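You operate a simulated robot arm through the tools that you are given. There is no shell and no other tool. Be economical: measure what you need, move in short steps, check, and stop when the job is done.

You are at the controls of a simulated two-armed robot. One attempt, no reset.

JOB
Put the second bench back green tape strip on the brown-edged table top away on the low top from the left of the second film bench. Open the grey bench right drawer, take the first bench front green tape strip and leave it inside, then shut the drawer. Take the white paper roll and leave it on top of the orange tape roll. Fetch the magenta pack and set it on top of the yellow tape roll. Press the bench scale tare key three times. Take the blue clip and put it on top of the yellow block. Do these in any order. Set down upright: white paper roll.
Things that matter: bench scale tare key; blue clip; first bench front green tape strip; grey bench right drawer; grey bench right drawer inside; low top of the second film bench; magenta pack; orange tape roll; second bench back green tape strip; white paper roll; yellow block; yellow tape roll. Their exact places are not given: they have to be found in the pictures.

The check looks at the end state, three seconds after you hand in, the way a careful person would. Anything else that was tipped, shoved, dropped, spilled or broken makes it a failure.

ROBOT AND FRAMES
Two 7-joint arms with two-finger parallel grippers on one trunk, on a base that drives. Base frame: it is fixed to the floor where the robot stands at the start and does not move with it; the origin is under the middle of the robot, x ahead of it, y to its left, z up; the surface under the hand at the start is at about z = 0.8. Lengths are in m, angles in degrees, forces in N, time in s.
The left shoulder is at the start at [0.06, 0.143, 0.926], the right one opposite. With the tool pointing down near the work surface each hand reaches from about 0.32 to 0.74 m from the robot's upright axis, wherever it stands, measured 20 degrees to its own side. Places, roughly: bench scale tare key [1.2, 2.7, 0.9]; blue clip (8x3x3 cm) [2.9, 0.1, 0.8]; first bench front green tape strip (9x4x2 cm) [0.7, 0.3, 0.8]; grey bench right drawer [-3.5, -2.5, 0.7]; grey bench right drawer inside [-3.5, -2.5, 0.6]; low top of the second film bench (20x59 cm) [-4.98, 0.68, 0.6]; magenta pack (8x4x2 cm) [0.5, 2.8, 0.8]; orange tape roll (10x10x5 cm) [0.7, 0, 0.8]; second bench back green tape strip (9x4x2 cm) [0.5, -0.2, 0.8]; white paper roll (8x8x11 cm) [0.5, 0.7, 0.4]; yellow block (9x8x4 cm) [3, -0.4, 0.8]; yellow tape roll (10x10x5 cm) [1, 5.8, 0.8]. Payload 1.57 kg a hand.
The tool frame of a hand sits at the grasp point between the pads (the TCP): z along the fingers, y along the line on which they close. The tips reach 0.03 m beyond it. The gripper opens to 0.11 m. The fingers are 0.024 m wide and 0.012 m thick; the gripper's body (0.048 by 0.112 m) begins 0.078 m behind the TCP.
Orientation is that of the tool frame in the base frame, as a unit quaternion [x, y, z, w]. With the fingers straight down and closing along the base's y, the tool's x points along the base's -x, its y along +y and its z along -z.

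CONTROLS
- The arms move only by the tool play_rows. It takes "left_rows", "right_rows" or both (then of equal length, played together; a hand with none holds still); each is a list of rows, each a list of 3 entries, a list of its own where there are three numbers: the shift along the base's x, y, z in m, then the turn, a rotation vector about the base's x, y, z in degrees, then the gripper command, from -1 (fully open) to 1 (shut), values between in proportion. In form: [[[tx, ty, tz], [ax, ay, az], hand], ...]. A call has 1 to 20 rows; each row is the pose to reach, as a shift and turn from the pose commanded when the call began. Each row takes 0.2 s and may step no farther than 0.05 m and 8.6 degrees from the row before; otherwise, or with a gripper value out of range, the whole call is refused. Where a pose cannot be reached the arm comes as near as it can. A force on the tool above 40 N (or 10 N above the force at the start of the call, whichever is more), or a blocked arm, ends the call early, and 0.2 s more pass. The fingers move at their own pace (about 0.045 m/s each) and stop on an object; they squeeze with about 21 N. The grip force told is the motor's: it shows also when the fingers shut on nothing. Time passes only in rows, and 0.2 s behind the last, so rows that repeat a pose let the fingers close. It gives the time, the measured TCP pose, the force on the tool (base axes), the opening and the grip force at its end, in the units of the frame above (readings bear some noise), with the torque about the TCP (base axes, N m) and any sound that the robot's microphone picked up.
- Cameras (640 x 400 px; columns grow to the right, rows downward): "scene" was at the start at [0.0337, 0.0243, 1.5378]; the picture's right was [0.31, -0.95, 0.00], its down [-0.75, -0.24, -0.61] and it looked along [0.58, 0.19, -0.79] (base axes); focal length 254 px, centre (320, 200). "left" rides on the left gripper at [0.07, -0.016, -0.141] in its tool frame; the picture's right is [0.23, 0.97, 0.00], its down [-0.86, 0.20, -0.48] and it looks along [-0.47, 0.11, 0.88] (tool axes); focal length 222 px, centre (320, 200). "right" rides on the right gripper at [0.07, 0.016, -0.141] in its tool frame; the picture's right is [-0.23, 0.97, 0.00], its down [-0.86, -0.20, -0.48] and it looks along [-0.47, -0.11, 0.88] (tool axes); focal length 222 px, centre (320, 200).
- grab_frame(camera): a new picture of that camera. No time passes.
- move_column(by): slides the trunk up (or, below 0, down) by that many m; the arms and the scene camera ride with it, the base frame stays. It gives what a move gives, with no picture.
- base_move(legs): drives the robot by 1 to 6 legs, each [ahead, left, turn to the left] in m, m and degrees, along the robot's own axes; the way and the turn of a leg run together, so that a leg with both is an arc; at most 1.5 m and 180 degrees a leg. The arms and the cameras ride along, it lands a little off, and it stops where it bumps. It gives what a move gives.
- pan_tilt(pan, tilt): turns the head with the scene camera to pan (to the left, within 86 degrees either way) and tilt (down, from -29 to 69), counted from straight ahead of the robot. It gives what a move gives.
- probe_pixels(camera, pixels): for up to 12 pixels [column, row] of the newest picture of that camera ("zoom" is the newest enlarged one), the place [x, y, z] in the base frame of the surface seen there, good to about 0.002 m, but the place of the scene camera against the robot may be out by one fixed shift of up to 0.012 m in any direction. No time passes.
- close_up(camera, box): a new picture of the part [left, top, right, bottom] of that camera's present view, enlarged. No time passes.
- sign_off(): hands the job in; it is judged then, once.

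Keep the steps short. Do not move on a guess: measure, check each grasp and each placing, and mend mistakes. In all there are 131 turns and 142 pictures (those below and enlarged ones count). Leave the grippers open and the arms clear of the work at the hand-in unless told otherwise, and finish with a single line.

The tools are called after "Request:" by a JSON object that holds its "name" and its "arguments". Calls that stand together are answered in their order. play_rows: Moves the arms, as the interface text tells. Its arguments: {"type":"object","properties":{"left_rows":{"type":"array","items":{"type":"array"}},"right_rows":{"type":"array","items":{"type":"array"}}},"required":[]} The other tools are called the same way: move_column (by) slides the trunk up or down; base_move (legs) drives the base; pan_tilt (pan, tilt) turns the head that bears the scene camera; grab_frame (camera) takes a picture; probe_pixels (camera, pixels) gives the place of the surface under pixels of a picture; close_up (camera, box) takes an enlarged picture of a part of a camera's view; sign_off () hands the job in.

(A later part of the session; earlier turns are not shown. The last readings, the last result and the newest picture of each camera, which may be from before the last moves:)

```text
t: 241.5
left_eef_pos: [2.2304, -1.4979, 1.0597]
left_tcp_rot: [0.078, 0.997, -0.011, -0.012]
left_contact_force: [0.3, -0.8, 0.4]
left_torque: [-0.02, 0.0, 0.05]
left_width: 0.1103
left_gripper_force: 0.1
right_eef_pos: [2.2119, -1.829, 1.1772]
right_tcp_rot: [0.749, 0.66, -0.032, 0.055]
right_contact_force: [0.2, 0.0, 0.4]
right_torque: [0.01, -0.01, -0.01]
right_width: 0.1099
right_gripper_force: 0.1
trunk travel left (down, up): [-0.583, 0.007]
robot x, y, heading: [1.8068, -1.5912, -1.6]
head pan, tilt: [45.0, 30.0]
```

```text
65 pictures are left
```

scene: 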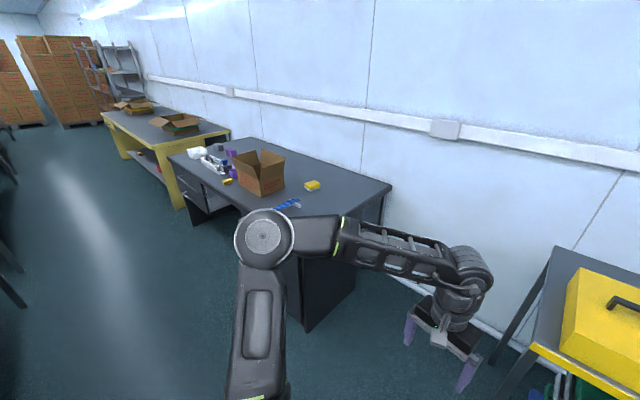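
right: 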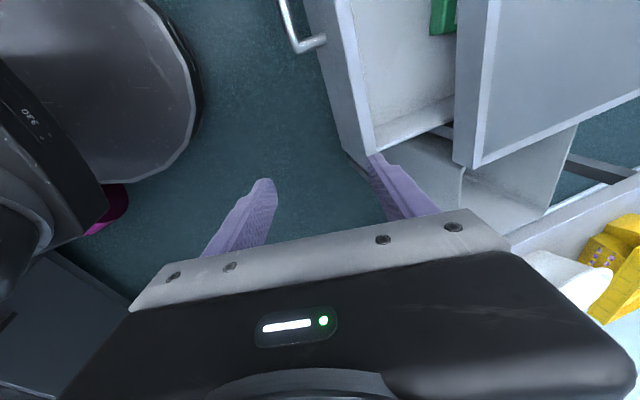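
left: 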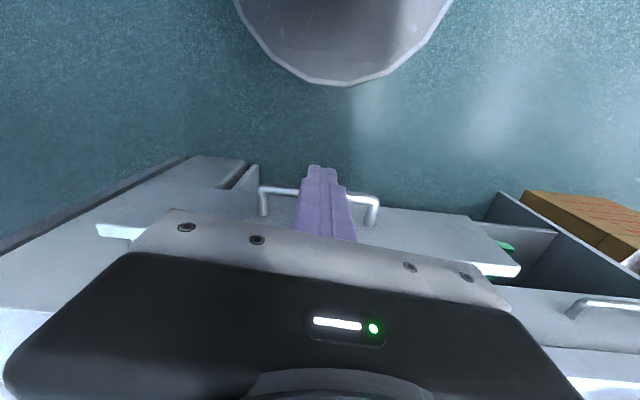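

Request:
{"name": "base_move", "arguments": {"legs": [[0.1, 0.6, 1.6], [0, 0.55, 0]]}}

Request:
{"name": "pan_tilt", "arguments": {"pan": 10, "tilt": 38}}

Request:
{"name": "grab_frame", "arguments": {"camera": "scene"}}

```text
t: 247.7
left_eef_pos: [2.33, -0.3444, 1.0595]
left_tcp_rot: [0.067, 0.998, -0.012, -0.013]
left_contact_force: [0.4, 1.0, -0.2]
left_torque: [-0.02, 0.04, -0.01]
left_width: 0.1098
left_gripper_force: 0.1
right_eef_pos: [2.316, -0.6774, 1.1772]
right_tcp_rot: [0.742, 0.667, -0.031, 0.055]
right_contact_force: [-0.3, 0.2, -0.8]
right_torque: [-0.05, -0.02, 0.01]
right_width: 0.1101
right_gripper_force: 0.1
trunk travel left (down, up): [-0.583, 0.007]
robot x, y, heading: [1.907, -0.4495, -0.5]
head pan, tilt: [45.0, 30.0]
```

```text
t: 248.7
left_eef_pos: [2.3293, -0.345, 1.0603]
left_tcp_rot: [0.067, 0.998, -0.012, -0.013]
left_contact_force: [-0.5, -0.1, -0.4]
left_torque: [-0.01, -0.01, 0.0]
left_width: 0.1099
left_gripper_force: 0.0
right_eef_pos: [2.3172, -0.6779, 1.1769]
right_tcp_rot: [0.742, 0.668, -0.032, 0.055]
right_contact_force: [-0.4, -1.0, -0.4]
right_torque: [0.0, 0.04, 0.05]
right_width: 0.11
right_gripper_force: 0.1
trunk travel left (down, up): [-0.583, 0.007]
robot x, y, heading: [1.9111, -0.4485, -0.2]
head pan, tilt: [10.0, 38.0]
```

```text
64 pictures are left
```

scene: 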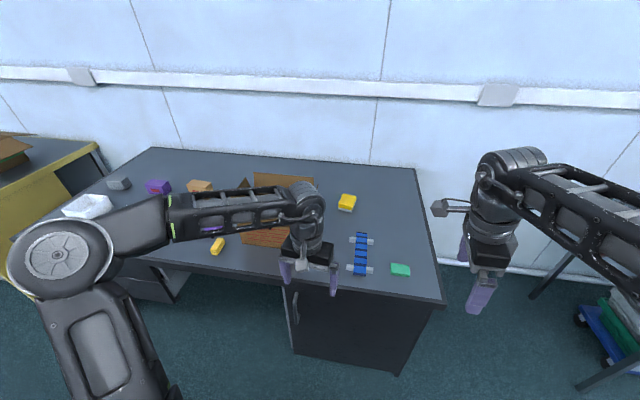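

Request:
{"name": "probe_pixels", "arguments": {"camera": "scene", "pixels": [[347, 196], [340, 203], [353, 206], [345, 210], [360, 240], [400, 268], [430, 305], [290, 180], [250, 235], [217, 246], [160, 188]]}}

Request:
{"name": "base_move", "arguments": {"legs": [[0, 0.45, 0]]}}

Request:
{"name": "grab_frame", "arguments": {"camera": "scene"}}

```text
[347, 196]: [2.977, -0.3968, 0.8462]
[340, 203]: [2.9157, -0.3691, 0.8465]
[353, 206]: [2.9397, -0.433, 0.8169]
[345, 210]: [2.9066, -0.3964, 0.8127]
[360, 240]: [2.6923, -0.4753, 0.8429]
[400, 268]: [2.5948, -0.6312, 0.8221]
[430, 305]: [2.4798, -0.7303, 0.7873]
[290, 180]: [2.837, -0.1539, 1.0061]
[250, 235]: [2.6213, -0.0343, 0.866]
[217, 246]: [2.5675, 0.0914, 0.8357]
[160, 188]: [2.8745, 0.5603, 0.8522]
```

```text
t: 251.4
left_eef_pos: [2.3308, 0.1118, 1.0594]
left_tcp_rot: [0.065, 0.998, -0.012, -0.012]
left_contact_force: [-0.1, 1.4, -0.3]
left_torque: [-0.03, -0.03, -0.01]
left_width: 0.1099
left_gripper_force: 0.2
right_eef_pos: [2.3194, -0.2199, 1.1778]
right_tcp_rot: [0.741, 0.668, -0.031, 0.056]
right_contact_force: [-0.2, 0.0, 0.5]
right_torque: [-0.02, -0.03, 0.02]
right_width: 0.1103
right_gripper_force: 0.0
trunk travel left (down, up): [-0.583, 0.007]
robot x, y, heading: [1.9092, 0.002, -0.2]
head pan, tilt: [10.0, 38.0]
```

```text
63 pictures are left
```

scene: 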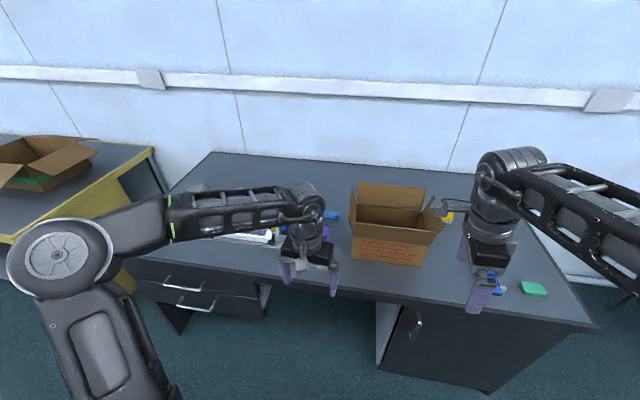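

Request:
{"name": "close_up", "arguments": {"camera": "scene", "box": [260, 170, 460, 295]}}

Request:
{"name": "probe_pixels", "arguments": {"camera": "scene", "pixels": [[332, 215], [326, 213], [337, 216], [265, 310], [382, 320], [325, 232], [445, 216], [390, 260], [355, 190], [425, 190], [437, 205], [340, 285]]}}

Request:
{"name": "grab_frame", "arguments": {"camera": "left"}}

```text
3.20 times, centred on (360, 232) of scene
```

zoom: 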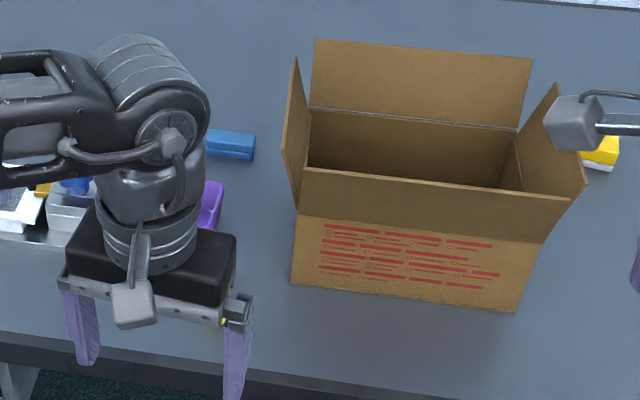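

```text
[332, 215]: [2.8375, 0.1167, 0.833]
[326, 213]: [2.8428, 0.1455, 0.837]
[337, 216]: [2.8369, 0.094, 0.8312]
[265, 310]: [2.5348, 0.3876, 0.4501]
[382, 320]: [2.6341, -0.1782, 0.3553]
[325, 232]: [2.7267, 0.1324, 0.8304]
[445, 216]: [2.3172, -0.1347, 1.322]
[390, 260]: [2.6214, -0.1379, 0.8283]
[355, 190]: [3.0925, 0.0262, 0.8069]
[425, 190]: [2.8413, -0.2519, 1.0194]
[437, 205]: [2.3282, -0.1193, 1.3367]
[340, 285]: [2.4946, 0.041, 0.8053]
```

```text
61 pictures are left
```

left: 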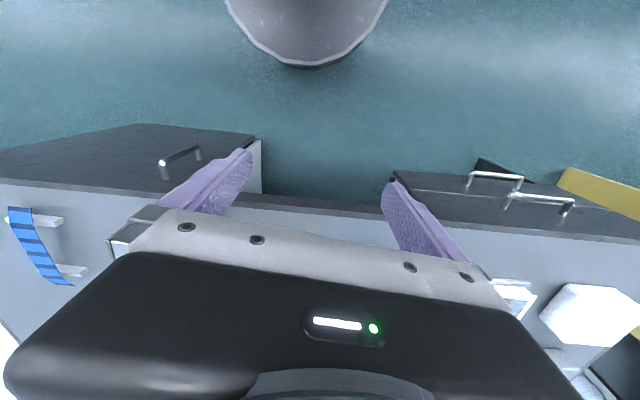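

Blue clip at ≈(2.84, 0.115), block at ≈(2.955, −0.40). Move closer and put the left hand near the clip for a good look.

Request:
{"name": "base_move", "arguments": {"legs": [[0.24, 0.0, 0]]}}

Request:
{"name": "play_rows", "arguments": {"left_rows": [[[0.02, 0, 0], [0, -5, -2], -1], [[0.04, 0, -0.0], [0, -10, -4], -1], [[0.06, 0, -0.0], [0, -15, -6], -1], [[0.08, 0, -0.0], [0, -20, -7], -1], [[0.1, 0, -0.0], [0, -25, -7.5], -1], [[0.12, 0, -0.0], [0, -30, -7.5], -1], [[0.14, 0, -0.01], [0, -35, -7.5], -1], [[0.16, 0, -0.01], [0, -38, -7.5], -1]]}}

Request:
{"name": "grab_frame", "arguments": {"camera": "left"}}

```text
t: 253.2
left_eef_pos: [2.5727, 0.1094, 1.0587]
left_tcp_rot: [0.066, 0.998, -0.012, -0.013]
left_contact_force: [-0.1, 0.5, 0.3]
left_torque: [0.02, 0.05, -0.02]
left_width: 0.1102
left_gripper_force: 0.1
right_eef_pos: [2.5612, -0.2224, 1.1768]
right_tcp_rot: [0.741, 0.668, -0.031, 0.055]
right_contact_force: [0.5, -0.5, -0.5]
right_torque: [0.04, 0.04, 0.03]
right_width: 0.1098
right_gripper_force: 0.1
trunk travel left (down, up): [-0.583, 0.007]
robot x, y, heading: [2.1475, 0.0066, -0.4]
head pan, tilt: [10.0, 38.0]
```

```text
t: 255.0
left_eef_pos: [2.7318, 0.1079, 1.0498]
left_tcp_rot: [0.129, 0.941, 0.011, 0.313]
left_contact_force: [0.0, 0.5, 0.4]
left_torque: [0.0, -0.05, 0.0]
left_width: 0.1099
left_gripper_force: 0.0
right_eef_pos: [2.5601, -0.2241, 1.1756]
right_tcp_rot: [0.741, 0.669, -0.031, 0.056]
right_contact_force: [-0.9, 0.2, 0.6]
right_torque: [0.01, -0.02, 0.01]
right_width: 0.11
right_gripper_force: 0.1
trunk travel left (down, up): [-0.583, 0.007]
robot x, y, heading: [2.1479, 0.0048, -0.1]
head pan, tilt: [10.0, 38.0]
```

```text
60 pictures are left
```

left: 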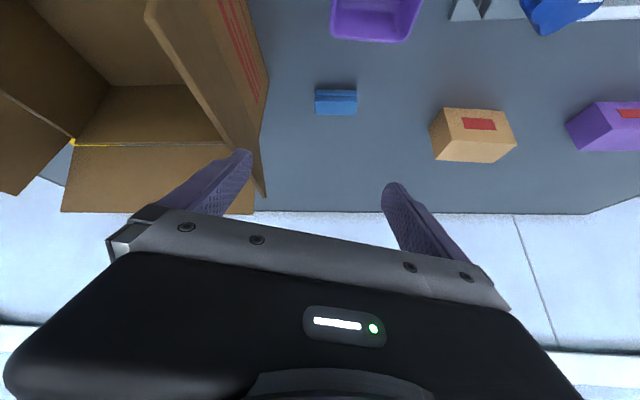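

Request:
{"name": "close_up", "arguments": {"camera": "left", "box": [300, 70, 380, 130]}}

Request:
{"name": "probe_pixels", "arguments": {"camera": "left", "pixels": [[335, 100], [317, 103], [355, 103], [335, 92], [335, 112], [370, 120], [262, 190], [267, 85], [245, 100], [375, 40], [455, 135], [235, 200]]}}

```text
6.67 times, centred on (340, 100) of left
```

zoom: 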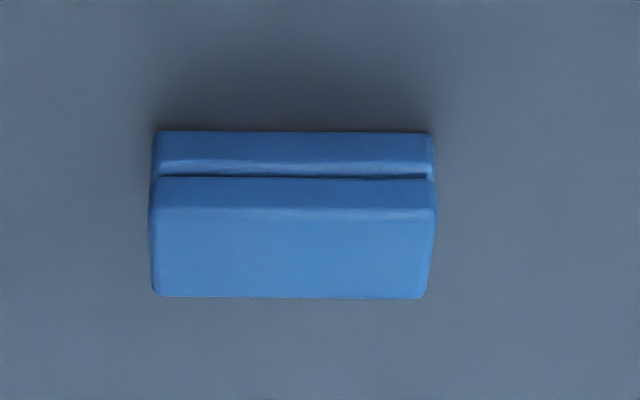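

```text
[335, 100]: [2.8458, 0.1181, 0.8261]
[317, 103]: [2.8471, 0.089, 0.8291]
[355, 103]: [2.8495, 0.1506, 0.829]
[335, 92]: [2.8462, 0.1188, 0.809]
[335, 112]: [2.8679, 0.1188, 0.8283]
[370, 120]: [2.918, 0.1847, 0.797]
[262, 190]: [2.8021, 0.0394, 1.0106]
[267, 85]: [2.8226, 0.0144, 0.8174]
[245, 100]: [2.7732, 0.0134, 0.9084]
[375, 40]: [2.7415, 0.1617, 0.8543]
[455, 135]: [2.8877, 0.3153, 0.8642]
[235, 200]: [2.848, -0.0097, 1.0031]
```

Clip: x≈2.846–2.875, y 0.084–0.153, z 0.797–0.829. Straighten yaw, set 30° forward pitch, come above it.

Request:
{"name": "play_rows", "arguments": {"left_rows": [[[0.03, 0.003, -0.03], [-2.1, 2.7, 4.5], -0.7], [[0.06, 0.007, -0.06], [-4.1, 5.5, 8.9], -0.7], [[0.09, 0.011, -0.09], [-6.2, 8.2, 13.4], -0.7], [[0.105, 0.011, -0.12], [-6.2, 8.2, 13.4], -0.7], [[0.11, 0.011, -0.14], [-6.2, 8.2, 13.4], -0.7]]}}

Request:
{"name": "grab_frame", "arguments": {"camera": "left"}}

```text
t: 256.2
left_eef_pos: [2.8426, 0.1194, 0.9072]
left_tcp_rot: [0.004, 0.969, -0.014, 0.247]
left_contact_force: [-0.1, -0.8, -0.1]
left_torque: [-0.02, -0.04, 0.01]
left_width: 0.0937
left_gripper_force: 0.2
right_eef_pos: [2.5598, -0.2229, 1.1767]
right_tcp_rot: [0.741, 0.668, -0.032, 0.055]
right_contact_force: [0.6, 0.1, -0.3]
right_torque: [-0.02, 0.0, 0.0]
right_width: 0.1102
right_gripper_force: 0.1
trunk travel left (down, up): [-0.583, 0.007]
robot x, y, heading: [2.1503, 0.0016, -0.2]
head pan, tilt: [10.0, 38.0]
```

```text
58 pictures are left
```

left: 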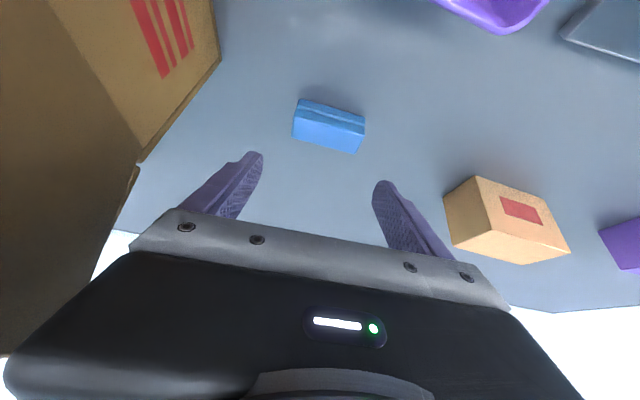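

Request:
{"name": "probe_pixels", "arguments": {"camera": "left", "pixels": [[296, 125], [362, 138], [328, 128], [325, 143], [300, 105], [360, 150], [330, 112]]}}

```text
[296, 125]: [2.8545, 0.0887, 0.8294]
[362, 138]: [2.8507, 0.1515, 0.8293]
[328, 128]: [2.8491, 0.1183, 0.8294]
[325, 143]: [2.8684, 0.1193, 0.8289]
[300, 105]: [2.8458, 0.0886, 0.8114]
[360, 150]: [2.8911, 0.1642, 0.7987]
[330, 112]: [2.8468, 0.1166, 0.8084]
```

Request:
{"name": "play_rows", "arguments": {"left_rows": [[[0.004, 0, -0.03], [0, 0, 0], -0.7], [[0.009, 0, -0.055], [0, 0, 0], -0.7], [[0.0095, 0.001, -0.07], [0, 0, 0], -0.7], [[0.0095, 0.001, -0.075], [0, 0, 0], -0.7], [[0.0095, 0.001, -0.075], [0, 0, 0], 0.3], [[0.0095, 0.001, -0.075], [0, 0, 0], 1], [[0.0095, 0.001, -0.075], [0, 0, 0], 1], [[0.0095, 0.001, -0.075], [0, 0, 0], 1], [[0.0095, 0.001, -0.075], [0, 0, 0], 1]]}}

Request:
{"name": "grab_frame", "arguments": {"camera": "left"}}

```text
t: 258.2
left_eef_pos: [2.8509, 0.1204, 0.8344]
left_tcp_rot: [0.002, 0.969, -0.012, 0.248]
left_contact_force: [0.4, -0.2, 0.3]
left_torque: [0.0, 0.0, 0.0]
left_width: 0.0696
left_gripper_force: 21.3
right_eef_pos: [2.5602, -0.2235, 1.1765]
right_tcp_rot: [0.742, 0.668, -0.032, 0.055]
right_contact_force: [0.9, -0.6, 0.1]
right_torque: [-0.01, -0.01, -0.04]
right_width: 0.1101
right_gripper_force: 0.0
trunk travel left (down, up): [-0.583, 0.007]
robot x, y, heading: [2.147, 0.0076, -0.3]
head pan, tilt: [10.0, 38.0]
```

```text
57 pictures are left
```

left: 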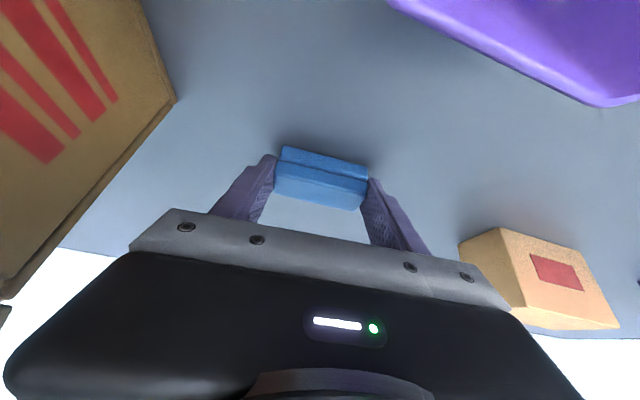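

Clip held. Lift, back off, slide right to the yellow block.

Request:
{"name": "play_rows", "arguments": {"left_rows": [[[0, 0, 0.04], [0, 0, 0], 1], [[0, 0, 0.08], [0, 0, 0], 1], [[-0.02, 0.01, 0.12], [0, 0, 0], 1], [[-0.04, 0.01, 0.16], [0, 0, 0], 1], [[-0.06, 0.01, 0.19], [0, 0, 0], 1]]}}

Request:
{"name": "base_move", "arguments": {"legs": [[-0.33, 0, 0], [0, -0.53, 0.3]]}}

Request:
{"name": "grab_frame", "arguments": {"camera": "scene"}}

```text
t: 259.4
left_eef_pos: [2.7892, 0.1319, 1.0247]
left_tcp_rot: [0.002, 0.969, -0.013, 0.249]
left_contact_force: [0.0, 0.0, 0.2]
left_torque: [0.01, 0.01, 0.0]
left_width: 0.0691
left_gripper_force: 20.8
right_eef_pos: [2.5587, -0.2227, 1.1778]
right_tcp_rot: [0.741, 0.668, -0.031, 0.056]
right_contact_force: [0.0, 0.2, 0.2]
right_torque: [-0.03, -0.05, 0.0]
right_width: 0.1101
right_gripper_force: 0.2
trunk travel left (down, up): [-0.583, 0.007]
robot x, y, heading: [2.1489, 0.0066, -0.2]
head pan, tilt: [10.0, 38.0]
```

```text
t: 264.2
left_eef_pos: [2.4728, -0.3963, 1.0236]
left_tcp_rot: [0.003, 0.969, -0.013, 0.248]
left_contact_force: [0.0, 1.0, -0.4]
left_torque: [-0.01, -0.02, 0.02]
left_width: 0.069
left_gripper_force: 20.8
right_eef_pos: [2.2407, -0.7507, 1.176]
right_tcp_rot: [0.742, 0.668, -0.032, 0.056]
right_contact_force: [-0.4, 0.4, -1.0]
right_torque: [0.02, -0.01, 0.0]
right_width: 0.1101
right_gripper_force: 0.0
trunk travel left (down, up): [-0.583, 0.007]
robot x, y, heading: [1.8297, -0.5219, -0.4]
head pan, tilt: [10.0, 38.0]
```

```text
56 pictures are left
```

scene: 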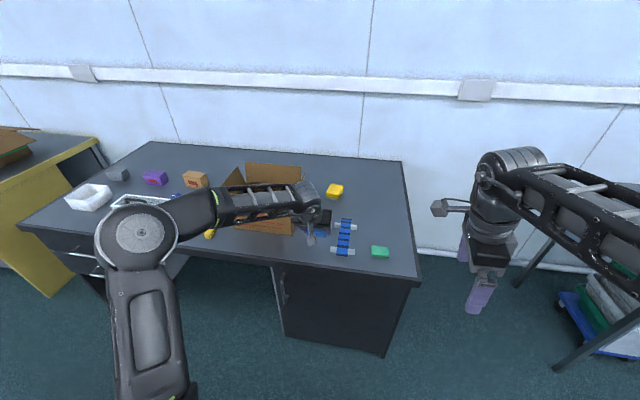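

Now drive forward toward the block and view it with the left camera.

Request:
{"name": "base_move", "arguments": {"legs": [[0.31, 0, 0.3]]}}

Request:
{"name": "grab_frame", "arguments": {"camera": "left"}}

```text
t: 266.2
left_eef_pos: [2.7762, -0.388, 1.0215]
left_tcp_rot: [-0.002, 0.969, -0.011, 0.247]
left_contact_force: [0.2, -0.7, 0.2]
left_torque: [0.01, 0.02, 0.01]
left_width: 0.0689
left_gripper_force: 20.6
right_eef_pos: [2.5477, -0.7458, 1.1763]
right_tcp_rot: [0.738, 0.671, -0.031, 0.056]
right_contact_force: [0.5, 1.1, 0.6]
right_torque: [0.0, 0.04, -0.01]
right_width: 0.1103
right_gripper_force: 0.1
trunk travel left (down, up): [-0.583, 0.007]
robot x, y, heading: [2.1341, -0.5201, 0.2]
head pan, tilt: [10.0, 38.0]
```

```text
55 pictures are left
```

left: 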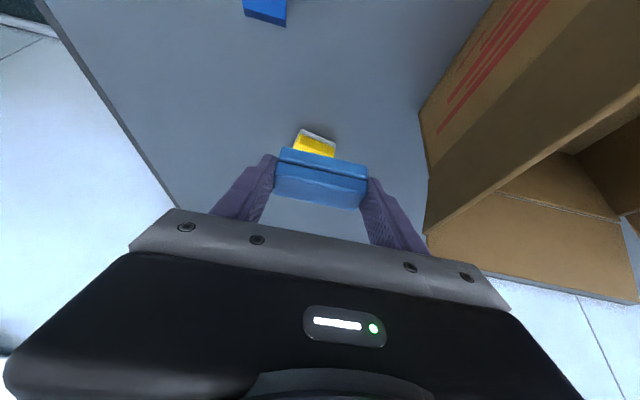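

Request:
{"name": "probe_pixels", "arguments": {"camera": "left", "pixels": [[302, 130], [315, 136], [335, 142], [296, 143], [333, 155], [312, 147], [316, 130], [325, 128], [440, 100], [265, 15]]}}

Request:
{"name": "close_up", "arguments": {"camera": "left", "box": [270, 110, 360, 166]}}

```text
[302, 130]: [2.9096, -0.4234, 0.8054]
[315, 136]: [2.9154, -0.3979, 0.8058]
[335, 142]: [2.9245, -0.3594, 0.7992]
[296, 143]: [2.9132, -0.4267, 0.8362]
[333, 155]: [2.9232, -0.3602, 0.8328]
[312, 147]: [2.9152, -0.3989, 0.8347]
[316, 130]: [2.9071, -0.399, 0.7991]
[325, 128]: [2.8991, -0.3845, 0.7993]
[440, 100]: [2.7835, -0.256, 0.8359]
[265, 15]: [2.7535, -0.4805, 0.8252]
```

```text
7.11 times, centred on (315, 138) of left
```

zoom: 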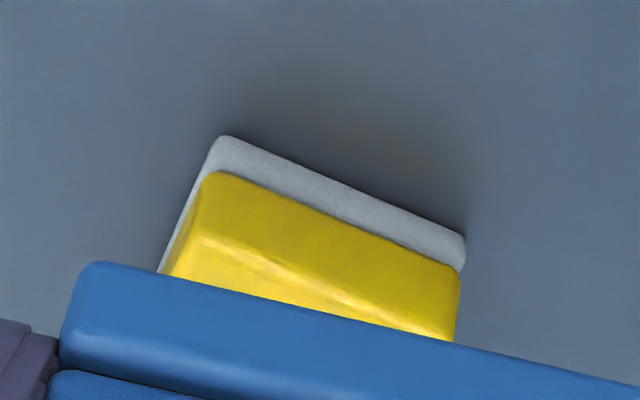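

Block front at x≈2.917, centre ≈(2.96, −0.40), top ≈0.839. Edge forward and reach out above it.

Request:
{"name": "base_move", "arguments": {"legs": [[0.035, 0, 0]]}}

Request:
{"name": "play_rows", "arguments": {"left_rows": [[[0.03, -0.003, -0.01], [0, 0, 0], 1], [[0.06, -0.006, -0.02], [0, 0, 0], 1], [[0.09, -0.009, -0.04], [0, 0, 0], 1], [[0.12, -0.012, -0.06], [0, 0, 0], 1], [[0.132, -0.012, -0.09], [0, 0, 0], 1], [[0.132, -0.012, -0.115], [0, 0, 0], 1]]}}

Request:
{"name": "grab_frame", "arguments": {"camera": "left"}}

Request:
{"name": "close_up", "arguments": {"camera": "scene", "box": [250, 150, 410, 250]}}

```text
t: 267.1
left_eef_pos: [2.8113, -0.3886, 1.0219]
left_tcp_rot: [-0.002, 0.969, -0.011, 0.246]
left_contact_force: [0.6, -0.1, -0.7]
left_torque: [0.01, 0.03, 0.0]
left_width: 0.0689
left_gripper_force: 21.2
right_eef_pos: [2.5825, -0.7454, 1.1765]
right_tcp_rot: [0.739, 0.671, -0.032, 0.055]
right_contact_force: [-0.1, -0.1, 0.3]
right_torque: [-0.03, 0.07, -0.04]
right_width: 0.1101
right_gripper_force: 0.0
trunk travel left (down, up): [-0.583, 0.007]
robot x, y, heading: [2.1721, -0.5227, 0.2]
head pan, tilt: [10.0, 38.0]
```

```text
t: 268.5
left_eef_pos: [2.9416, -0.4016, 0.9083]
left_tcp_rot: [0.0, 0.969, -0.012, 0.247]
left_contact_force: [-0.8, -1.0, -0.5]
left_torque: [0.0, 0.01, 0.04]
left_width: 0.0688
left_gripper_force: 21.1
right_eef_pos: [2.5821, -0.7464, 1.1773]
right_tcp_rot: [0.739, 0.671, -0.031, 0.055]
right_contact_force: [-0.1, 0.7, -0.3]
right_torque: [0.0, -0.02, 0.04]
right_width: 0.11
right_gripper_force: 0.2
trunk travel left (down, up): [-0.583, 0.007]
robot x, y, heading: [2.1683, -0.5185, 0.2]
head pan, tilt: [10.0, 38.0]
```

```text
53 pictures are left
```

left: 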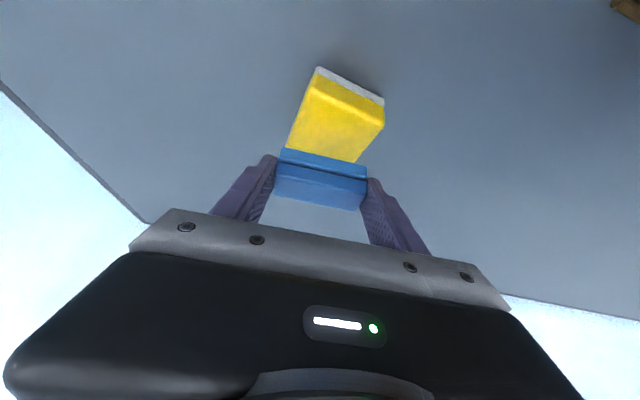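

```text
4.00 times, centred on (330, 200) of scene
```

zoom: 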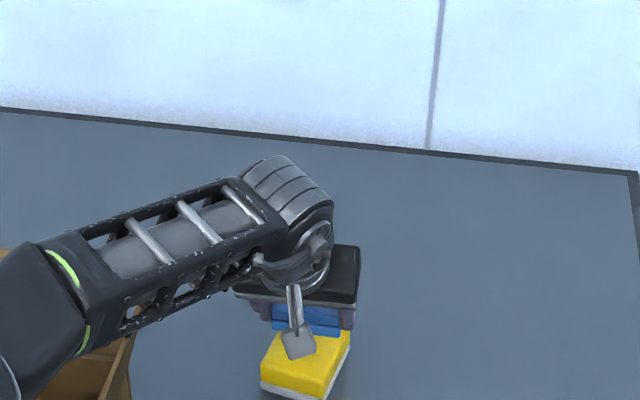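

Request:
{"name": "probe_pixels", "arguments": {"camera": "left", "pixels": [[315, 88], [380, 112], [292, 145], [355, 158], [335, 125], [360, 103], [322, 157], [320, 70]]}}

```text
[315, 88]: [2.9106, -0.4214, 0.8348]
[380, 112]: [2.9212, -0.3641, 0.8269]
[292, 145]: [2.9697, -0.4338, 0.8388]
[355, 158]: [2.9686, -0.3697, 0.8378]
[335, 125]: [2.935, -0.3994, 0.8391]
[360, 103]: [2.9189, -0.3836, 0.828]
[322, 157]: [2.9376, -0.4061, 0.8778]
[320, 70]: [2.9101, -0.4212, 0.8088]
```

Request:
{"name": "play_rows", "arguments": {"left_rows": [[[0.005, 0, -0.015], [0, 0, 0], 1], [[0.006, 0, -0.027], [0, 0, 0], 1], [[0.006, 0, -0.031], [0, 0, 0], 1], [[0.006, 0, -0.033], [0, 0, 0], 1], [[0.006, 0, -0.033], [0, 0, 0], 1]]}}

Request:
{"name": "grab_frame", "arguments": {"camera": "left"}}

```text
t: 269.7
left_eef_pos: [2.9469, -0.4022, 0.8742]
left_tcp_rot: [-0.001, 0.969, -0.012, 0.247]
left_contact_force: [0.3, -0.3, -0.1]
left_torque: [-0.04, 0.02, 0.02]
left_width: 0.0691
left_gripper_force: 21.6
right_eef_pos: [2.5819, -0.7472, 1.1775]
right_tcp_rot: [0.739, 0.671, -0.031, 0.055]
right_contact_force: [-0.7, 0.6, 0.5]
right_torque: [0.0, 0.0, 0.0]
right_width: 0.1097
right_gripper_force: 0.0
trunk travel left (down, up): [-0.583, 0.007]
robot x, y, heading: [2.1698, -0.5164, 0.1]
head pan, tilt: [10.0, 38.0]
```

```text
51 pictures are left
```

left: 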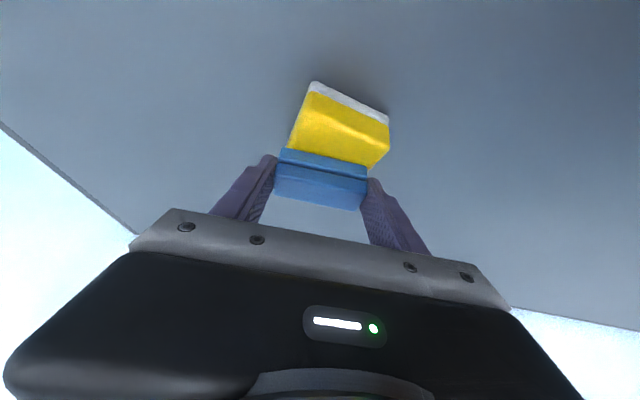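

No contact yet; a few more millimetres.

Request:
{"name": "play_rows", "arguments": {"left_rows": [[[0, 0, -0.001], [0, 0, 0], 1], [[0, 0, -0.002], [0, 0, 0], 1], [[0, 0, -0.003], [0, 0, 0], 1], [[0, 0, -0.003], [0, 0, 0], 1]]}}

Request:
{"name": "probe_pixels", "arguments": {"camera": "left", "pixels": [[340, 130], [340, 145], [325, 158]]}}

```text
t: 270.7
left_eef_pos: [2.9475, -0.4027, 0.8741]
left_tcp_rot: [-0.001, 0.969, -0.012, 0.249]
left_contact_force: [-0.1, 0.0, 8.9]
left_torque: [0.3, -0.12, 0.01]
left_width: 0.0689
left_gripper_force: 20.9
right_eef_pos: [2.5811, -0.7456, 1.1776]
right_tcp_rot: [0.738, 0.671, -0.03, 0.056]
right_contact_force: [-0.9, 0.1, 0.3]
right_torque: [0.04, -0.01, 0.01]
right_width: 0.1102
right_gripper_force: 0.1
trunk travel left (down, up): [-0.583, 0.007]
robot x, y, heading: [2.1712, -0.5208, 0.4]
head pan, tilt: [10.0, 38.0]
```

```text
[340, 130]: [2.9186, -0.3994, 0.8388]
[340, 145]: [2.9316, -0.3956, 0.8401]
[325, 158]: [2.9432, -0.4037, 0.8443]
```

Contact (≈9 N). Release and back out along the fingers.

Request:
{"name": "play_rows", "arguments": {"left_rows": [[[0, 0, 0.002], [0, 0, 0], 0.8], [[0, 0, 0.002], [0, 0, 0], -0.3], [[0, 0, 0.002], [0, 0, 0], -0.8], [[0, 0, 0.002], [0, 0, 0], -0.8], [[-0.01, 0, 0.02], [0, 0, 0], -0.8], [[-0.03, 0, 0.055], [0, 0, 0], -0.8], [[-0.05, 0, 0.09], [0, 0, 0], -0.8], [[-0.07, 0, 0.12], [0, 0, 0], -0.8], [[-0.1, 0, 0.15], [0, 0, 0], -0.8]]}}

Request:
{"name": "grab_frame", "arguments": {"camera": "left"}}

```text
t: 272.7
left_eef_pos: [2.8456, -0.4029, 1.0234]
left_tcp_rot: [-0.003, 0.969, -0.011, 0.247]
left_contact_force: [-0.3, 0.4, 0.3]
left_torque: [0.01, 0.0, 0.01]
left_width: 0.099
left_gripper_force: 0.0
right_eef_pos: [2.5812, -0.7446, 1.177]
right_tcp_rot: [0.739, 0.671, -0.03, 0.056]
right_contact_force: [0.0, -0.5, 0.7]
right_torque: [0.02, -0.05, -0.04]
right_width: 0.11
right_gripper_force: 0.1
trunk travel left (down, up): [-0.583, 0.007]
robot x, y, heading: [2.1714, -0.5199, 0.3]
head pan, tilt: [10.0, 38.0]
```

```text
50 pictures are left
```

left: 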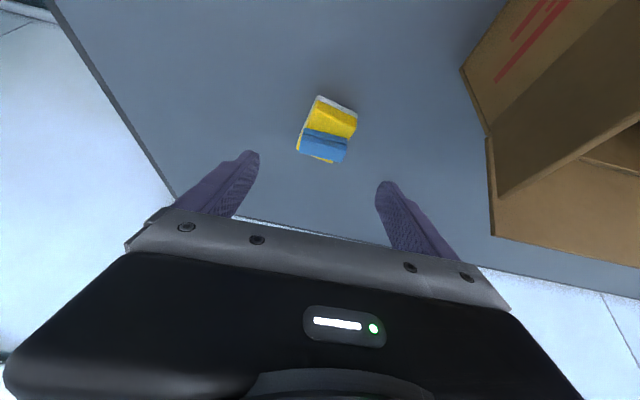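

Clip rests on the block. Next the white bench to the left. Back off, turn to face +y and look down the corridor.

Request:
{"name": "base_move", "arguments": {"legs": [[-0.33, 0, 0], [0, 0, 90]]}}

Request:
{"name": "pan_tilt", "arguments": {"pan": 12, "tilt": 28}}

Request:
{"name": "grab_frame", "arguments": {"camera": "scene"}}

```text
t: 278.7
left_eef_pos: [1.7154, 0.1522, 1.0226]
left_tcp_rot: [0.689, -0.682, -0.167, -0.183]
left_contact_force: [0.3, -0.6, -0.7]
left_torque: [-0.02, 0.01, 0.01]
left_width: 0.0989
left_gripper_force: 0.0
right_eef_pos: [2.0609, -0.1092, 1.175]
right_tcp_rot: [0.045, 0.997, 0.018, 0.061]
right_contact_force: [-0.2, 0.6, 0.2]
right_torque: [-0.01, 0.01, 0.02]
right_width: 0.1099
right_gripper_force: 0.1
trunk travel left (down, up): [-0.583, 0.007]
robot x, y, heading: [1.8381, -0.5243, 90.9]
head pan, tilt: [10.0, 38.0]
```

```text
t: 279.4
left_eef_pos: [1.715, 0.1528, 1.0221]
left_tcp_rot: [0.689, -0.681, -0.167, -0.182]
left_contact_force: [0.0, -0.3, -0.3]
left_torque: [-0.02, 0.0, -0.02]
left_width: 0.099
left_gripper_force: 0.1
right_eef_pos: [2.0618, -0.1093, 1.1771]
right_tcp_rot: [0.044, 0.997, 0.018, 0.061]
right_contact_force: [-0.6, 0.8, 0.1]
right_torque: [-0.02, 0.03, 0.0]
right_width: 0.1101
right_gripper_force: 0.1
trunk travel left (down, up): [-0.583, 0.007]
robot x, y, heading: [1.8407, -0.5239, 90.7]
head pan, tilt: [12.0, 28.0]
```

```text
49 pictures are left
```

scene: 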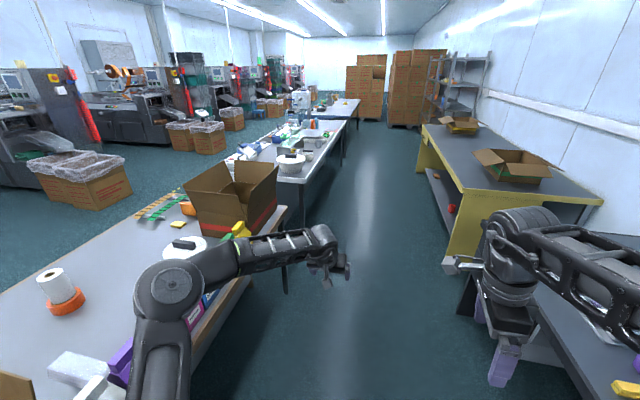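

Request:
{"name": "base_move", "arguments": {"legs": [[1.3, 0, -0.8], [0.9, 0, 0]]}}

Request:
{"name": "pan_tilt", "arguments": {"pan": 35, "tilt": 38}}

Request:
{"name": "grab_frame", "arguments": {"camera": "scene"}}

```text
t: 290.2
left_eef_pos: [1.8738, 2.3328, 1.0218]
left_tcp_rot: [-0.656, 0.713, 0.158, 0.19]
left_contact_force: [1.3, 0.5, 0.0]
left_torque: [0.03, -0.01, 0.01]
left_width: 0.0993
left_gripper_force: 0.1
right_eef_pos: [2.1929, 2.0379, 1.1767]
right_tcp_rot: [0.092, 0.994, 0.014, 0.062]
right_contact_force: [0.2, 0.4, -0.1]
right_torque: [0.0, 0.01, 0.0]
right_width: 0.1103
right_gripper_force: 0.0
trunk travel left (down, up): [-0.583, 0.007]
robot x, y, heading: [1.9353, 1.6469, 85.2]
head pan, tilt: [12.0, 28.0]
```

```text
t: 291.1
left_eef_pos: [1.8729, 2.3316, 1.0225]
left_tcp_rot: [-0.656, 0.713, 0.159, 0.19]
left_contact_force: [-0.3, 0.4, 0.6]
left_torque: [0.05, 0.02, 0.0]
left_width: 0.0989
left_gripper_force: 0.0
right_eef_pos: [2.1932, 2.0374, 1.1764]
right_tcp_rot: [0.091, 0.994, 0.014, 0.061]
right_contact_force: [-1.0, -0.6, 0.1]
right_torque: [0.02, 0.0, 0.0]
right_width: 0.1098
right_gripper_force: 0.0
trunk travel left (down, up): [-0.583, 0.007]
robot x, y, heading: [1.9341, 1.6467, 85.5]
head pan, tilt: [35.0, 38.0]
```

```text
48 pictures are left
```

scene: 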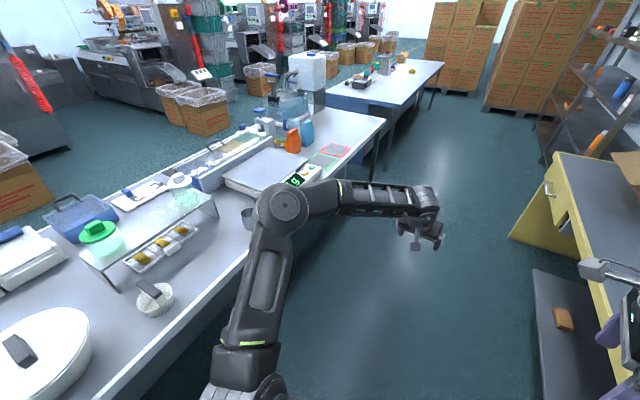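

Request:
{"name": "base_move", "arguments": {"legs": [[1.0, 0.0, 4], [0.05, 0, 90]]}}

Request:
{"name": "pan_tilt", "arguments": {"pan": 0, "tilt": 45}}

Request:
{"name": "grab_frame", "arguments": {"camera": "scene"}}

```text
t: 300.1
left_eef_pos: [1.2734, 2.5522, 1.0226]
left_tcp_rot: [0.969, -0.001, -0.247, -0.012]
left_contact_force: [-0.4, 0.4, -0.6]
left_torque: [-0.02, -0.03, -0.03]
left_width: 0.0992
left_gripper_force: 0.0
right_eef_pos: [1.5385, 2.8941, 1.1761]
right_tcp_rot: [-0.67, 0.74, 0.055, 0.031]
right_contact_force: [0.6, -0.4, -0.6]
right_torque: [-0.03, 0.01, 0.01]
right_width: 0.11
right_gripper_force: 0.1
trunk travel left (down, up): [-0.583, 0.007]
robot x, y, heading: [1.9518, 2.67, -179.8]
head pan, tilt: [35.0, 38.0]
```

```text
t: 301.1
left_eef_pos: [1.273, 2.5532, 1.0222]
left_tcp_rot: [0.969, -0.001, -0.247, -0.012]
left_contact_force: [-0.4, 0.5, 0.1]
left_torque: [0.02, 0.04, -0.03]
left_width: 0.0987
left_gripper_force: 0.0
right_eef_pos: [1.5391, 2.8947, 1.1765]
right_tcp_rot: [-0.67, 0.739, 0.056, 0.031]
right_contact_force: [0.7, -0.3, 0.6]
right_torque: [-0.01, -0.01, 0.0]
right_width: 0.1103
right_gripper_force: 0.1
trunk travel left (down, up): [-0.583, 0.007]
robot x, y, heading: [1.9522, 2.6697, -180.2]
head pan, tilt: [0.0, 45.0]
```

```text
47 pictures are left
```

scene: 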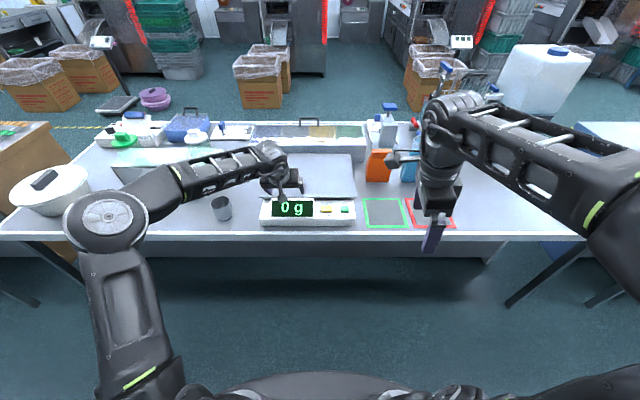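

The scale faces us: display "0 g", two keys at (327,211) and (345,210). Zooming to read labels.

Request:
{"name": "close_up", "arguments": {"camera": "scene", "box": [250, 185, 370, 235]}}

Request:
{"name": "probe_pixels", "arguments": {"camera": "scene", "pixels": [[327, 211], [345, 210], [290, 208], [336, 202], [336, 222], [300, 235], [262, 205], [355, 210], [310, 170]]}}

Request:
{"name": "grab_frame", "arguments": {"camera": "left"}}

```text
5.33 times, centred on (310, 210) of scene
```

zoom: 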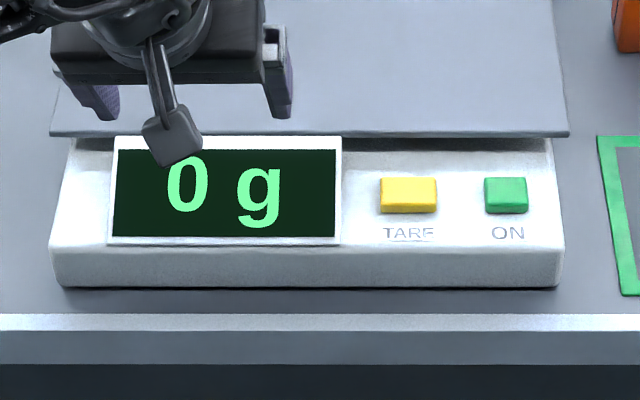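

```text
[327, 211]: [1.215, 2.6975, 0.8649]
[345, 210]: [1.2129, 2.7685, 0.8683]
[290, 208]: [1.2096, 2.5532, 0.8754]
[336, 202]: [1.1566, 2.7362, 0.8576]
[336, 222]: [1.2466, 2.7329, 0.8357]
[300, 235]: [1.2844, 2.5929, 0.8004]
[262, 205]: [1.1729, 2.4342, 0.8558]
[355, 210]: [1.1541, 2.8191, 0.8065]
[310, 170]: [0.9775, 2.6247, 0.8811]
```

```text
45 pictures are left
```

left: 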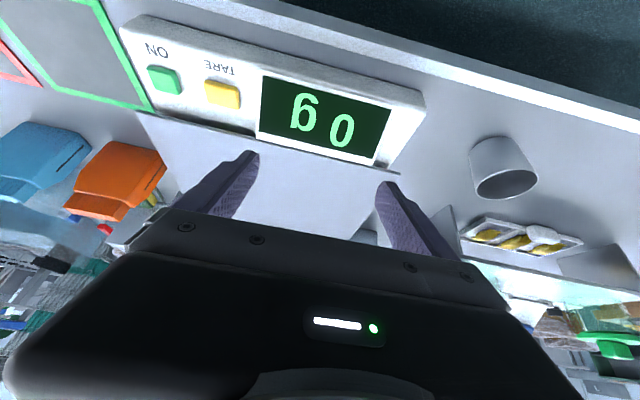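

TARE is the yellow key. Measure it with the hand camera.

Request:
{"name": "probe_pixels", "arguments": {"camera": "left", "pixels": [[222, 93], [212, 90], [233, 97], [224, 84], [220, 102], [250, 110], [200, 90], [215, 75], [163, 80]]}}

Request:
{"name": "close_up", "arguments": {"camera": "left", "box": [130, 40, 290, 140]}}

```text
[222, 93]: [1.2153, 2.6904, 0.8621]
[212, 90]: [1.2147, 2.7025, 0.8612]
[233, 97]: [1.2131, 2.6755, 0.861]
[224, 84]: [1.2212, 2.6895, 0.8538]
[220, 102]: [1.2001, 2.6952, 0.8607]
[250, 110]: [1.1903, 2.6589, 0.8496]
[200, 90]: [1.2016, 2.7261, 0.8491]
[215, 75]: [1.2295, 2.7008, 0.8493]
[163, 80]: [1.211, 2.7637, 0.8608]
```

```text
4.00 times, centred on (210, 90) of left
```

zoom: 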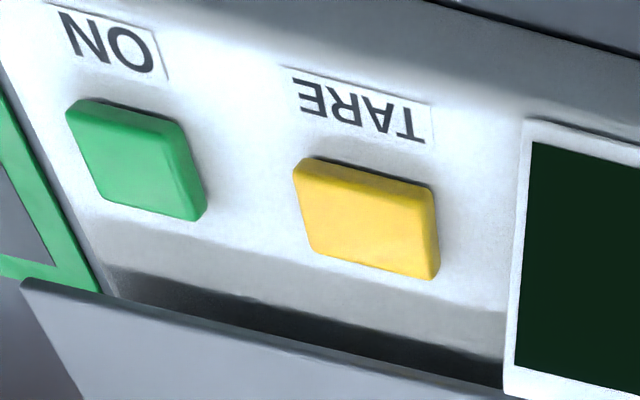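

Key top centre (1.208, 2.690, 0.861). Straighten the left hand, pull both back, then drive closer.

Request:
{"name": "play_rows", "arguments": {"left_rows": [[[0.035, 0.03, 0], [0, -6, 0], 0], [[0.07, 0.06, 0], [0, -12, 0], 0.5], [[0.105, 0.09, 0], [0, -18, 0], 1], [[0.14, 0.12, 0], [0, -24, 0], 1], [[0.14, 0.137, 0], [0, -28.6, 0], 1]], "right_rows": [[[0.03, 0.02, 0], [0, 0, 0], -1], [[0.06, 0.04, 0], [0, 0, 0], -1], [[0.09, 0.06, 0], [0, 0, 0], -1], [[0.12, 0.07, 0], [0, 0, 0], -1], [[0.12, 0.08, 0], [0, 0, 0], -1]]}}

Request:
{"name": "base_move", "arguments": {"legs": [[0.2, 0, 0]]}}

Request:
{"name": "grab_frame", "arguments": {"camera": "left"}}

```text
t: 302.3
left_eef_pos: [1.414, 2.6907, 1.0222]
left_tcp_rot: [1.0, 0.003, 0.001, -0.011]
left_contact_force: [-0.1, -0.2, -1.2]
left_torque: [0.0, 0.02, 0.02]
left_width: 0.0001
left_gripper_force: 1.8
right_eef_pos: [1.6583, 2.9754, 1.178]
right_tcp_rot: [-0.67, 0.74, 0.056, 0.032]
right_contact_force: [-0.1, 0.4, 0.4]
right_torque: [-0.01, 0.02, 0.03]
right_width: 0.1099
right_gripper_force: 0.0
trunk travel left (down, up): [-0.583, 0.007]
robot x, y, heading: [1.9538, 2.669, -179.7]
head pan, tilt: [0.0, 45.0]
```

```text
t: 303.9
left_eef_pos: [1.2087, 2.6903, 1.0213]
left_tcp_rot: [1.0, 0.002, 0.0, -0.012]
left_contact_force: [0.4, -0.4, -0.1]
left_torque: [0.01, -0.03, 0.02]
left_width: 0.0
left_gripper_force: 21.1
right_eef_pos: [1.4533, 2.9748, 1.1772]
right_tcp_rot: [-0.67, 0.74, 0.056, 0.031]
right_contact_force: [0.1, 0.1, -0.1]
right_torque: [0.02, -0.04, 0.0]
right_width: 0.1101
right_gripper_force: 0.1
trunk travel left (down, up): [-0.583, 0.007]
robot x, y, heading: [1.7467, 2.6638, -179.8]
head pan, tilt: [0.0, 45.0]
```

```text
43 pictures are left
```

left: 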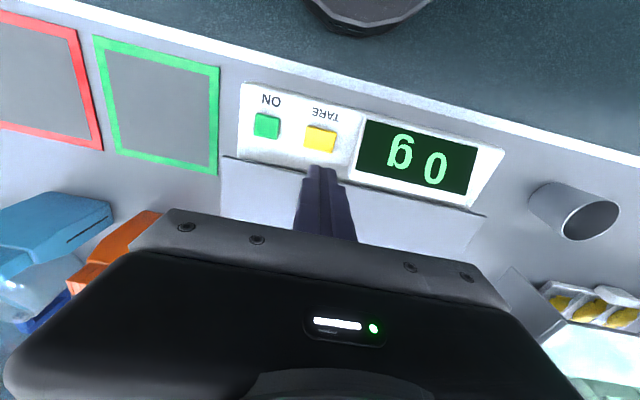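

Request:
{"name": "probe_pixels", "arguments": {"camera": "left", "pixels": [[320, 139], [308, 139], [334, 141], [322, 128], [318, 150], [300, 170], [275, 165]]}}

Request:
{"name": "play_rows", "arguments": {"left_rows": [[[0.002, 0, -0.04], [0, 0, 0], 1], [[0.002, 0, -0.08], [0, 0, 0], 1], [[0.002, 0, -0.11], [0, 0, 0], 1]]}}

```text
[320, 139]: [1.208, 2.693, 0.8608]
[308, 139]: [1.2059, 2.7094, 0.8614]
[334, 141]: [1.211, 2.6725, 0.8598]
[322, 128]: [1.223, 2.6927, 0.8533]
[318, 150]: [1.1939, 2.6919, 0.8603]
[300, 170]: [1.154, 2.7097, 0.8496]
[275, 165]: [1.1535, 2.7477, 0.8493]
```

```text
t: 304.7
left_eef_pos: [1.2118, 2.6889, 0.9144]
left_tcp_rot: [1.0, 0.003, 0.0, -0.012]
left_contact_force: [-0.5, -0.3, 0.0]
left_torque: [-0.02, -0.04, 0.02]
left_width: 0.0
left_gripper_force: 21.2
right_eef_pos: [1.4537, 2.9746, 1.1775]
right_tcp_rot: [-0.67, 0.74, 0.055, 0.031]
right_contact_force: [-1.1, 1.1, -0.3]
right_torque: [0.01, -0.04, 0.03]
right_width: 0.11
right_gripper_force: 0.0
trunk travel left (down, up): [-0.583, 0.007]
robot x, y, heading: [1.7478, 2.6677, -180.1]
head pan, tilt: [0.0, 45.0]
```

Pressing once, slowly, watching force and sound.

Request:
{"name": "play_rows", "arguments": {"left_rows": [[[-0.003, 0.001, -0.018], [0, 0, 0], 1], [[-0.003, 0.001, -0.022], [0, 0, 0], 1], [[-0.003, 0.001, -0.024], [0, 0, 0], 1], [[-0.003, 0.001, -0.026], [0, 0, 0], 1], [[-0.003, 0.001, -0.028], [0, 0, 0], 1]]}}

```text
t: 305.9
left_eef_pos: [1.2096, 2.6916, 0.8858]
left_tcp_rot: [1.0, 0.003, -0.001, -0.012]
left_contact_force: [1.0, -1.1, 6.2]
left_torque: [-0.03, -0.06, -0.05]
left_width: 0.0
left_gripper_force: 21.1
right_eef_pos: [1.4557, 2.9768, 1.1782]
right_tcp_rot: [-0.67, 0.74, 0.056, 0.03]
right_contact_force: [0.2, 0.4, -0.3]
right_torque: [-0.01, -0.02, 0.02]
right_width: 0.1099
right_gripper_force: 0.1
trunk travel left (down, up): [-0.583, 0.007]
robot x, y, heading: [1.7496, 2.6666, -180.1]
head pan, tilt: [0.0, 45.0]
heard: click
```

First click heard. Release fully, then press twice more in separate calls.

Request:
{"name": "play_rows", "arguments": {"left_rows": [[[0, 0, 0.01], [0, 0, 0], 1], [[0, 0, 0.025], [0, 0, 0], 1], [[0, 0, 0.025], [0, 0, 0], 1], [[0, 0, 0.025], [0, 0, 0], 1]]}}

Request:
{"name": "play_rows", "arguments": {"left_rows": [[[0, 0, -0.015], [0, 0, 0], 1], [[0, 0, -0.02], [0, 0, 0], 1], [[0, 0, -0.022], [0, 0, 0], 1], [[0, 0, -0.024], [0, 0, 0], 1], [[0, 0, -0.025], [0, 0, 0], 1]]}}

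Request:
{"name": "play_rows", "arguments": {"left_rows": [[[0, 0, 0.01], [0, 0, 0], 1], [[0, 0, 0.025], [0, 0, 0], 1], [[0, 0, 0.025], [0, 0, 0], 1], [[0, 0, 0.025], [0, 0, 0], 1]]}}

```text
t: 306.9
left_eef_pos: [1.2084, 2.6872, 0.9103]
left_tcp_rot: [1.0, 0.003, 0.0, -0.012]
left_contact_force: [-0.8, 0.5, 0.4]
left_torque: [0.02, 0.02, 0.03]
left_width: 0.0
left_gripper_force: 21.2
right_eef_pos: [1.4538, 2.9762, 1.177]
right_tcp_rot: [-0.67, 0.74, 0.056, 0.031]
right_contact_force: [-0.7, 0.2, 0.0]
right_torque: [0.02, 0.01, 0.01]
right_width: 0.11
right_gripper_force: 0.2
trunk travel left (down, up): [-0.583, 0.007]
robot x, y, heading: [1.7449, 2.6685, -180.0]
head pan, tilt: [0.0, 45.0]
```

```text
t: 308.1
left_eef_pos: [1.2108, 2.6895, 0.8863]
left_tcp_rot: [1.0, 0.003, -0.001, -0.013]
left_contact_force: [2.1, -2.3, 5.3]
left_torque: [-0.06, -0.09, -0.02]
left_width: 0.0
left_gripper_force: 20.9
right_eef_pos: [1.4546, 2.9752, 1.1785]
right_tcp_rot: [-0.67, 0.74, 0.056, 0.03]
right_contact_force: [0.3, 0.7, -0.5]
right_torque: [-0.03, -0.01, -0.01]
right_width: 0.1103
right_gripper_force: 0.1
trunk travel left (down, up): [-0.583, 0.007]
robot x, y, heading: [1.7452, 2.6711, -180.2]
head pan, tilt: [0.0, 45.0]
heard: click
```

```text
t: 309.1
left_eef_pos: [1.2097, 2.691, 0.9112]
left_tcp_rot: [1.0, 0.003, 0.0, -0.012]
left_contact_force: [0.7, 0.8, 0.2]
left_torque: [-0.02, -0.03, 0.03]
left_width: 0.0001
left_gripper_force: 21.1
right_eef_pos: [1.4541, 2.9752, 1.178]
right_tcp_rot: [-0.67, 0.74, 0.056, 0.03]
right_contact_force: [1.2, 0.5, 0.0]
right_torque: [0.01, -0.01, -0.03]
right_width: 0.1101
right_gripper_force: 0.0
trunk travel left (down, up): [-0.583, 0.007]
robot x, y, heading: [1.7449, 2.6721, -179.9]
head pan, tilt: [0.0, 45.0]
```

Second click. Third press, then retreat.

Request:
{"name": "play_rows", "arguments": {"left_rows": [[[0, 0, -0.015], [0, 0, 0], 1], [[0, 0, -0.02], [0, 0, 0], 1], [[0, 0, -0.022], [0, 0, 0], 1], [[0, 0, -0.024], [0, 0, 0], 1], [[0, 0, -0.0255], [0, 0, 0], 1]]}}

Request:
{"name": "play_rows", "arguments": {"left_rows": [[[0, 0, 0.01], [0, 0, 0], 1], [[0, 0, 0.03], [0, 0, 0], 1], [[0, 0, 0.07], [0, 0, 0], 1], [[0.02, 0, 0.11], [0, 0, 0], 1], [[0.05, 0, 0.14], [0, 0, 0], -1], [[0.08, 0, 0.15], [0, 0, 0], -1]]}}

Request:
{"name": "pan_tilt", "arguments": {"pan": 0, "tilt": 35}}

Request:
{"name": "grab_frame", "arguments": {"camera": "scene"}}

```text
t: 310.3
left_eef_pos: [1.2087, 2.6894, 0.8859]
left_tcp_rot: [1.0, 0.004, -0.001, -0.012]
left_contact_force: [-1.9, -2.2, 6.2]
left_torque: [-0.11, 0.04, 0.01]
left_width: 0.0
left_gripper_force: 20.9
right_eef_pos: [1.4543, 2.9741, 1.1782]
right_tcp_rot: [-0.67, 0.739, 0.056, 0.031]
right_contact_force: [0.4, 0.1, 0.6]
right_torque: [0.02, -0.03, 0.02]
right_width: 0.11
right_gripper_force: 0.1
trunk travel left (down, up): [-0.583, 0.007]
robot x, y, heading: [1.7437, 2.6678, -180.0]
head pan, tilt: [0.0, 45.0]
heard: click
```

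```text
t: 311.7
left_eef_pos: [1.2905, 2.6934, 1.037]
left_tcp_rot: [1.0, 0.003, 0.0, -0.011]
left_contact_force: [0.7, 0.0, -0.1]
left_torque: [0.03, 0.0, 0.02]
left_width: 0.0499
left_gripper_force: 0.0
right_eef_pos: [1.4535, 2.9752, 1.1794]
right_tcp_rot: [-0.67, 0.74, 0.056, 0.031]
right_contact_force: [0.9, 0.4, -0.3]
right_torque: [-0.02, -0.01, 0.03]
right_width: 0.1101
right_gripper_force: 0.0
trunk travel left (down, up): [-0.583, 0.007]
robot x, y, heading: [1.7472, 2.6682, -179.9]
head pan, tilt: [0.0, 45.0]
```

```text
t: 312.4
left_eef_pos: [1.2894, 2.6924, 1.0366]
left_tcp_rot: [1.0, 0.002, 0.0, -0.013]
left_contact_force: [0.2, 0.1, -0.4]
left_torque: [-0.01, -0.01, 0.01]
left_width: 0.1101
left_gripper_force: 0.2
right_eef_pos: [1.4534, 2.9757, 1.1784]
right_tcp_rot: [-0.67, 0.74, 0.055, 0.03]
right_contact_force: [-0.7, 0.1, -0.1]
right_torque: [0.03, 0.01, 0.03]
right_width: 0.1101
right_gripper_force: 0.1
trunk travel left (down, up): [-0.583, 0.007]
robot x, y, heading: [1.742, 2.6697, -180.0]
head pan, tilt: [0.0, 35.0]
```

```text
42 pictures are left
```

scene: 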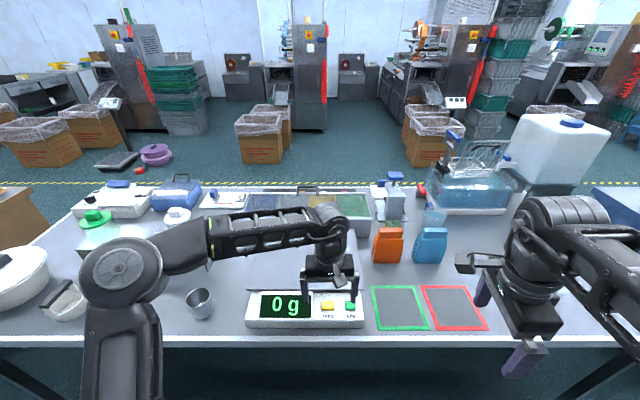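

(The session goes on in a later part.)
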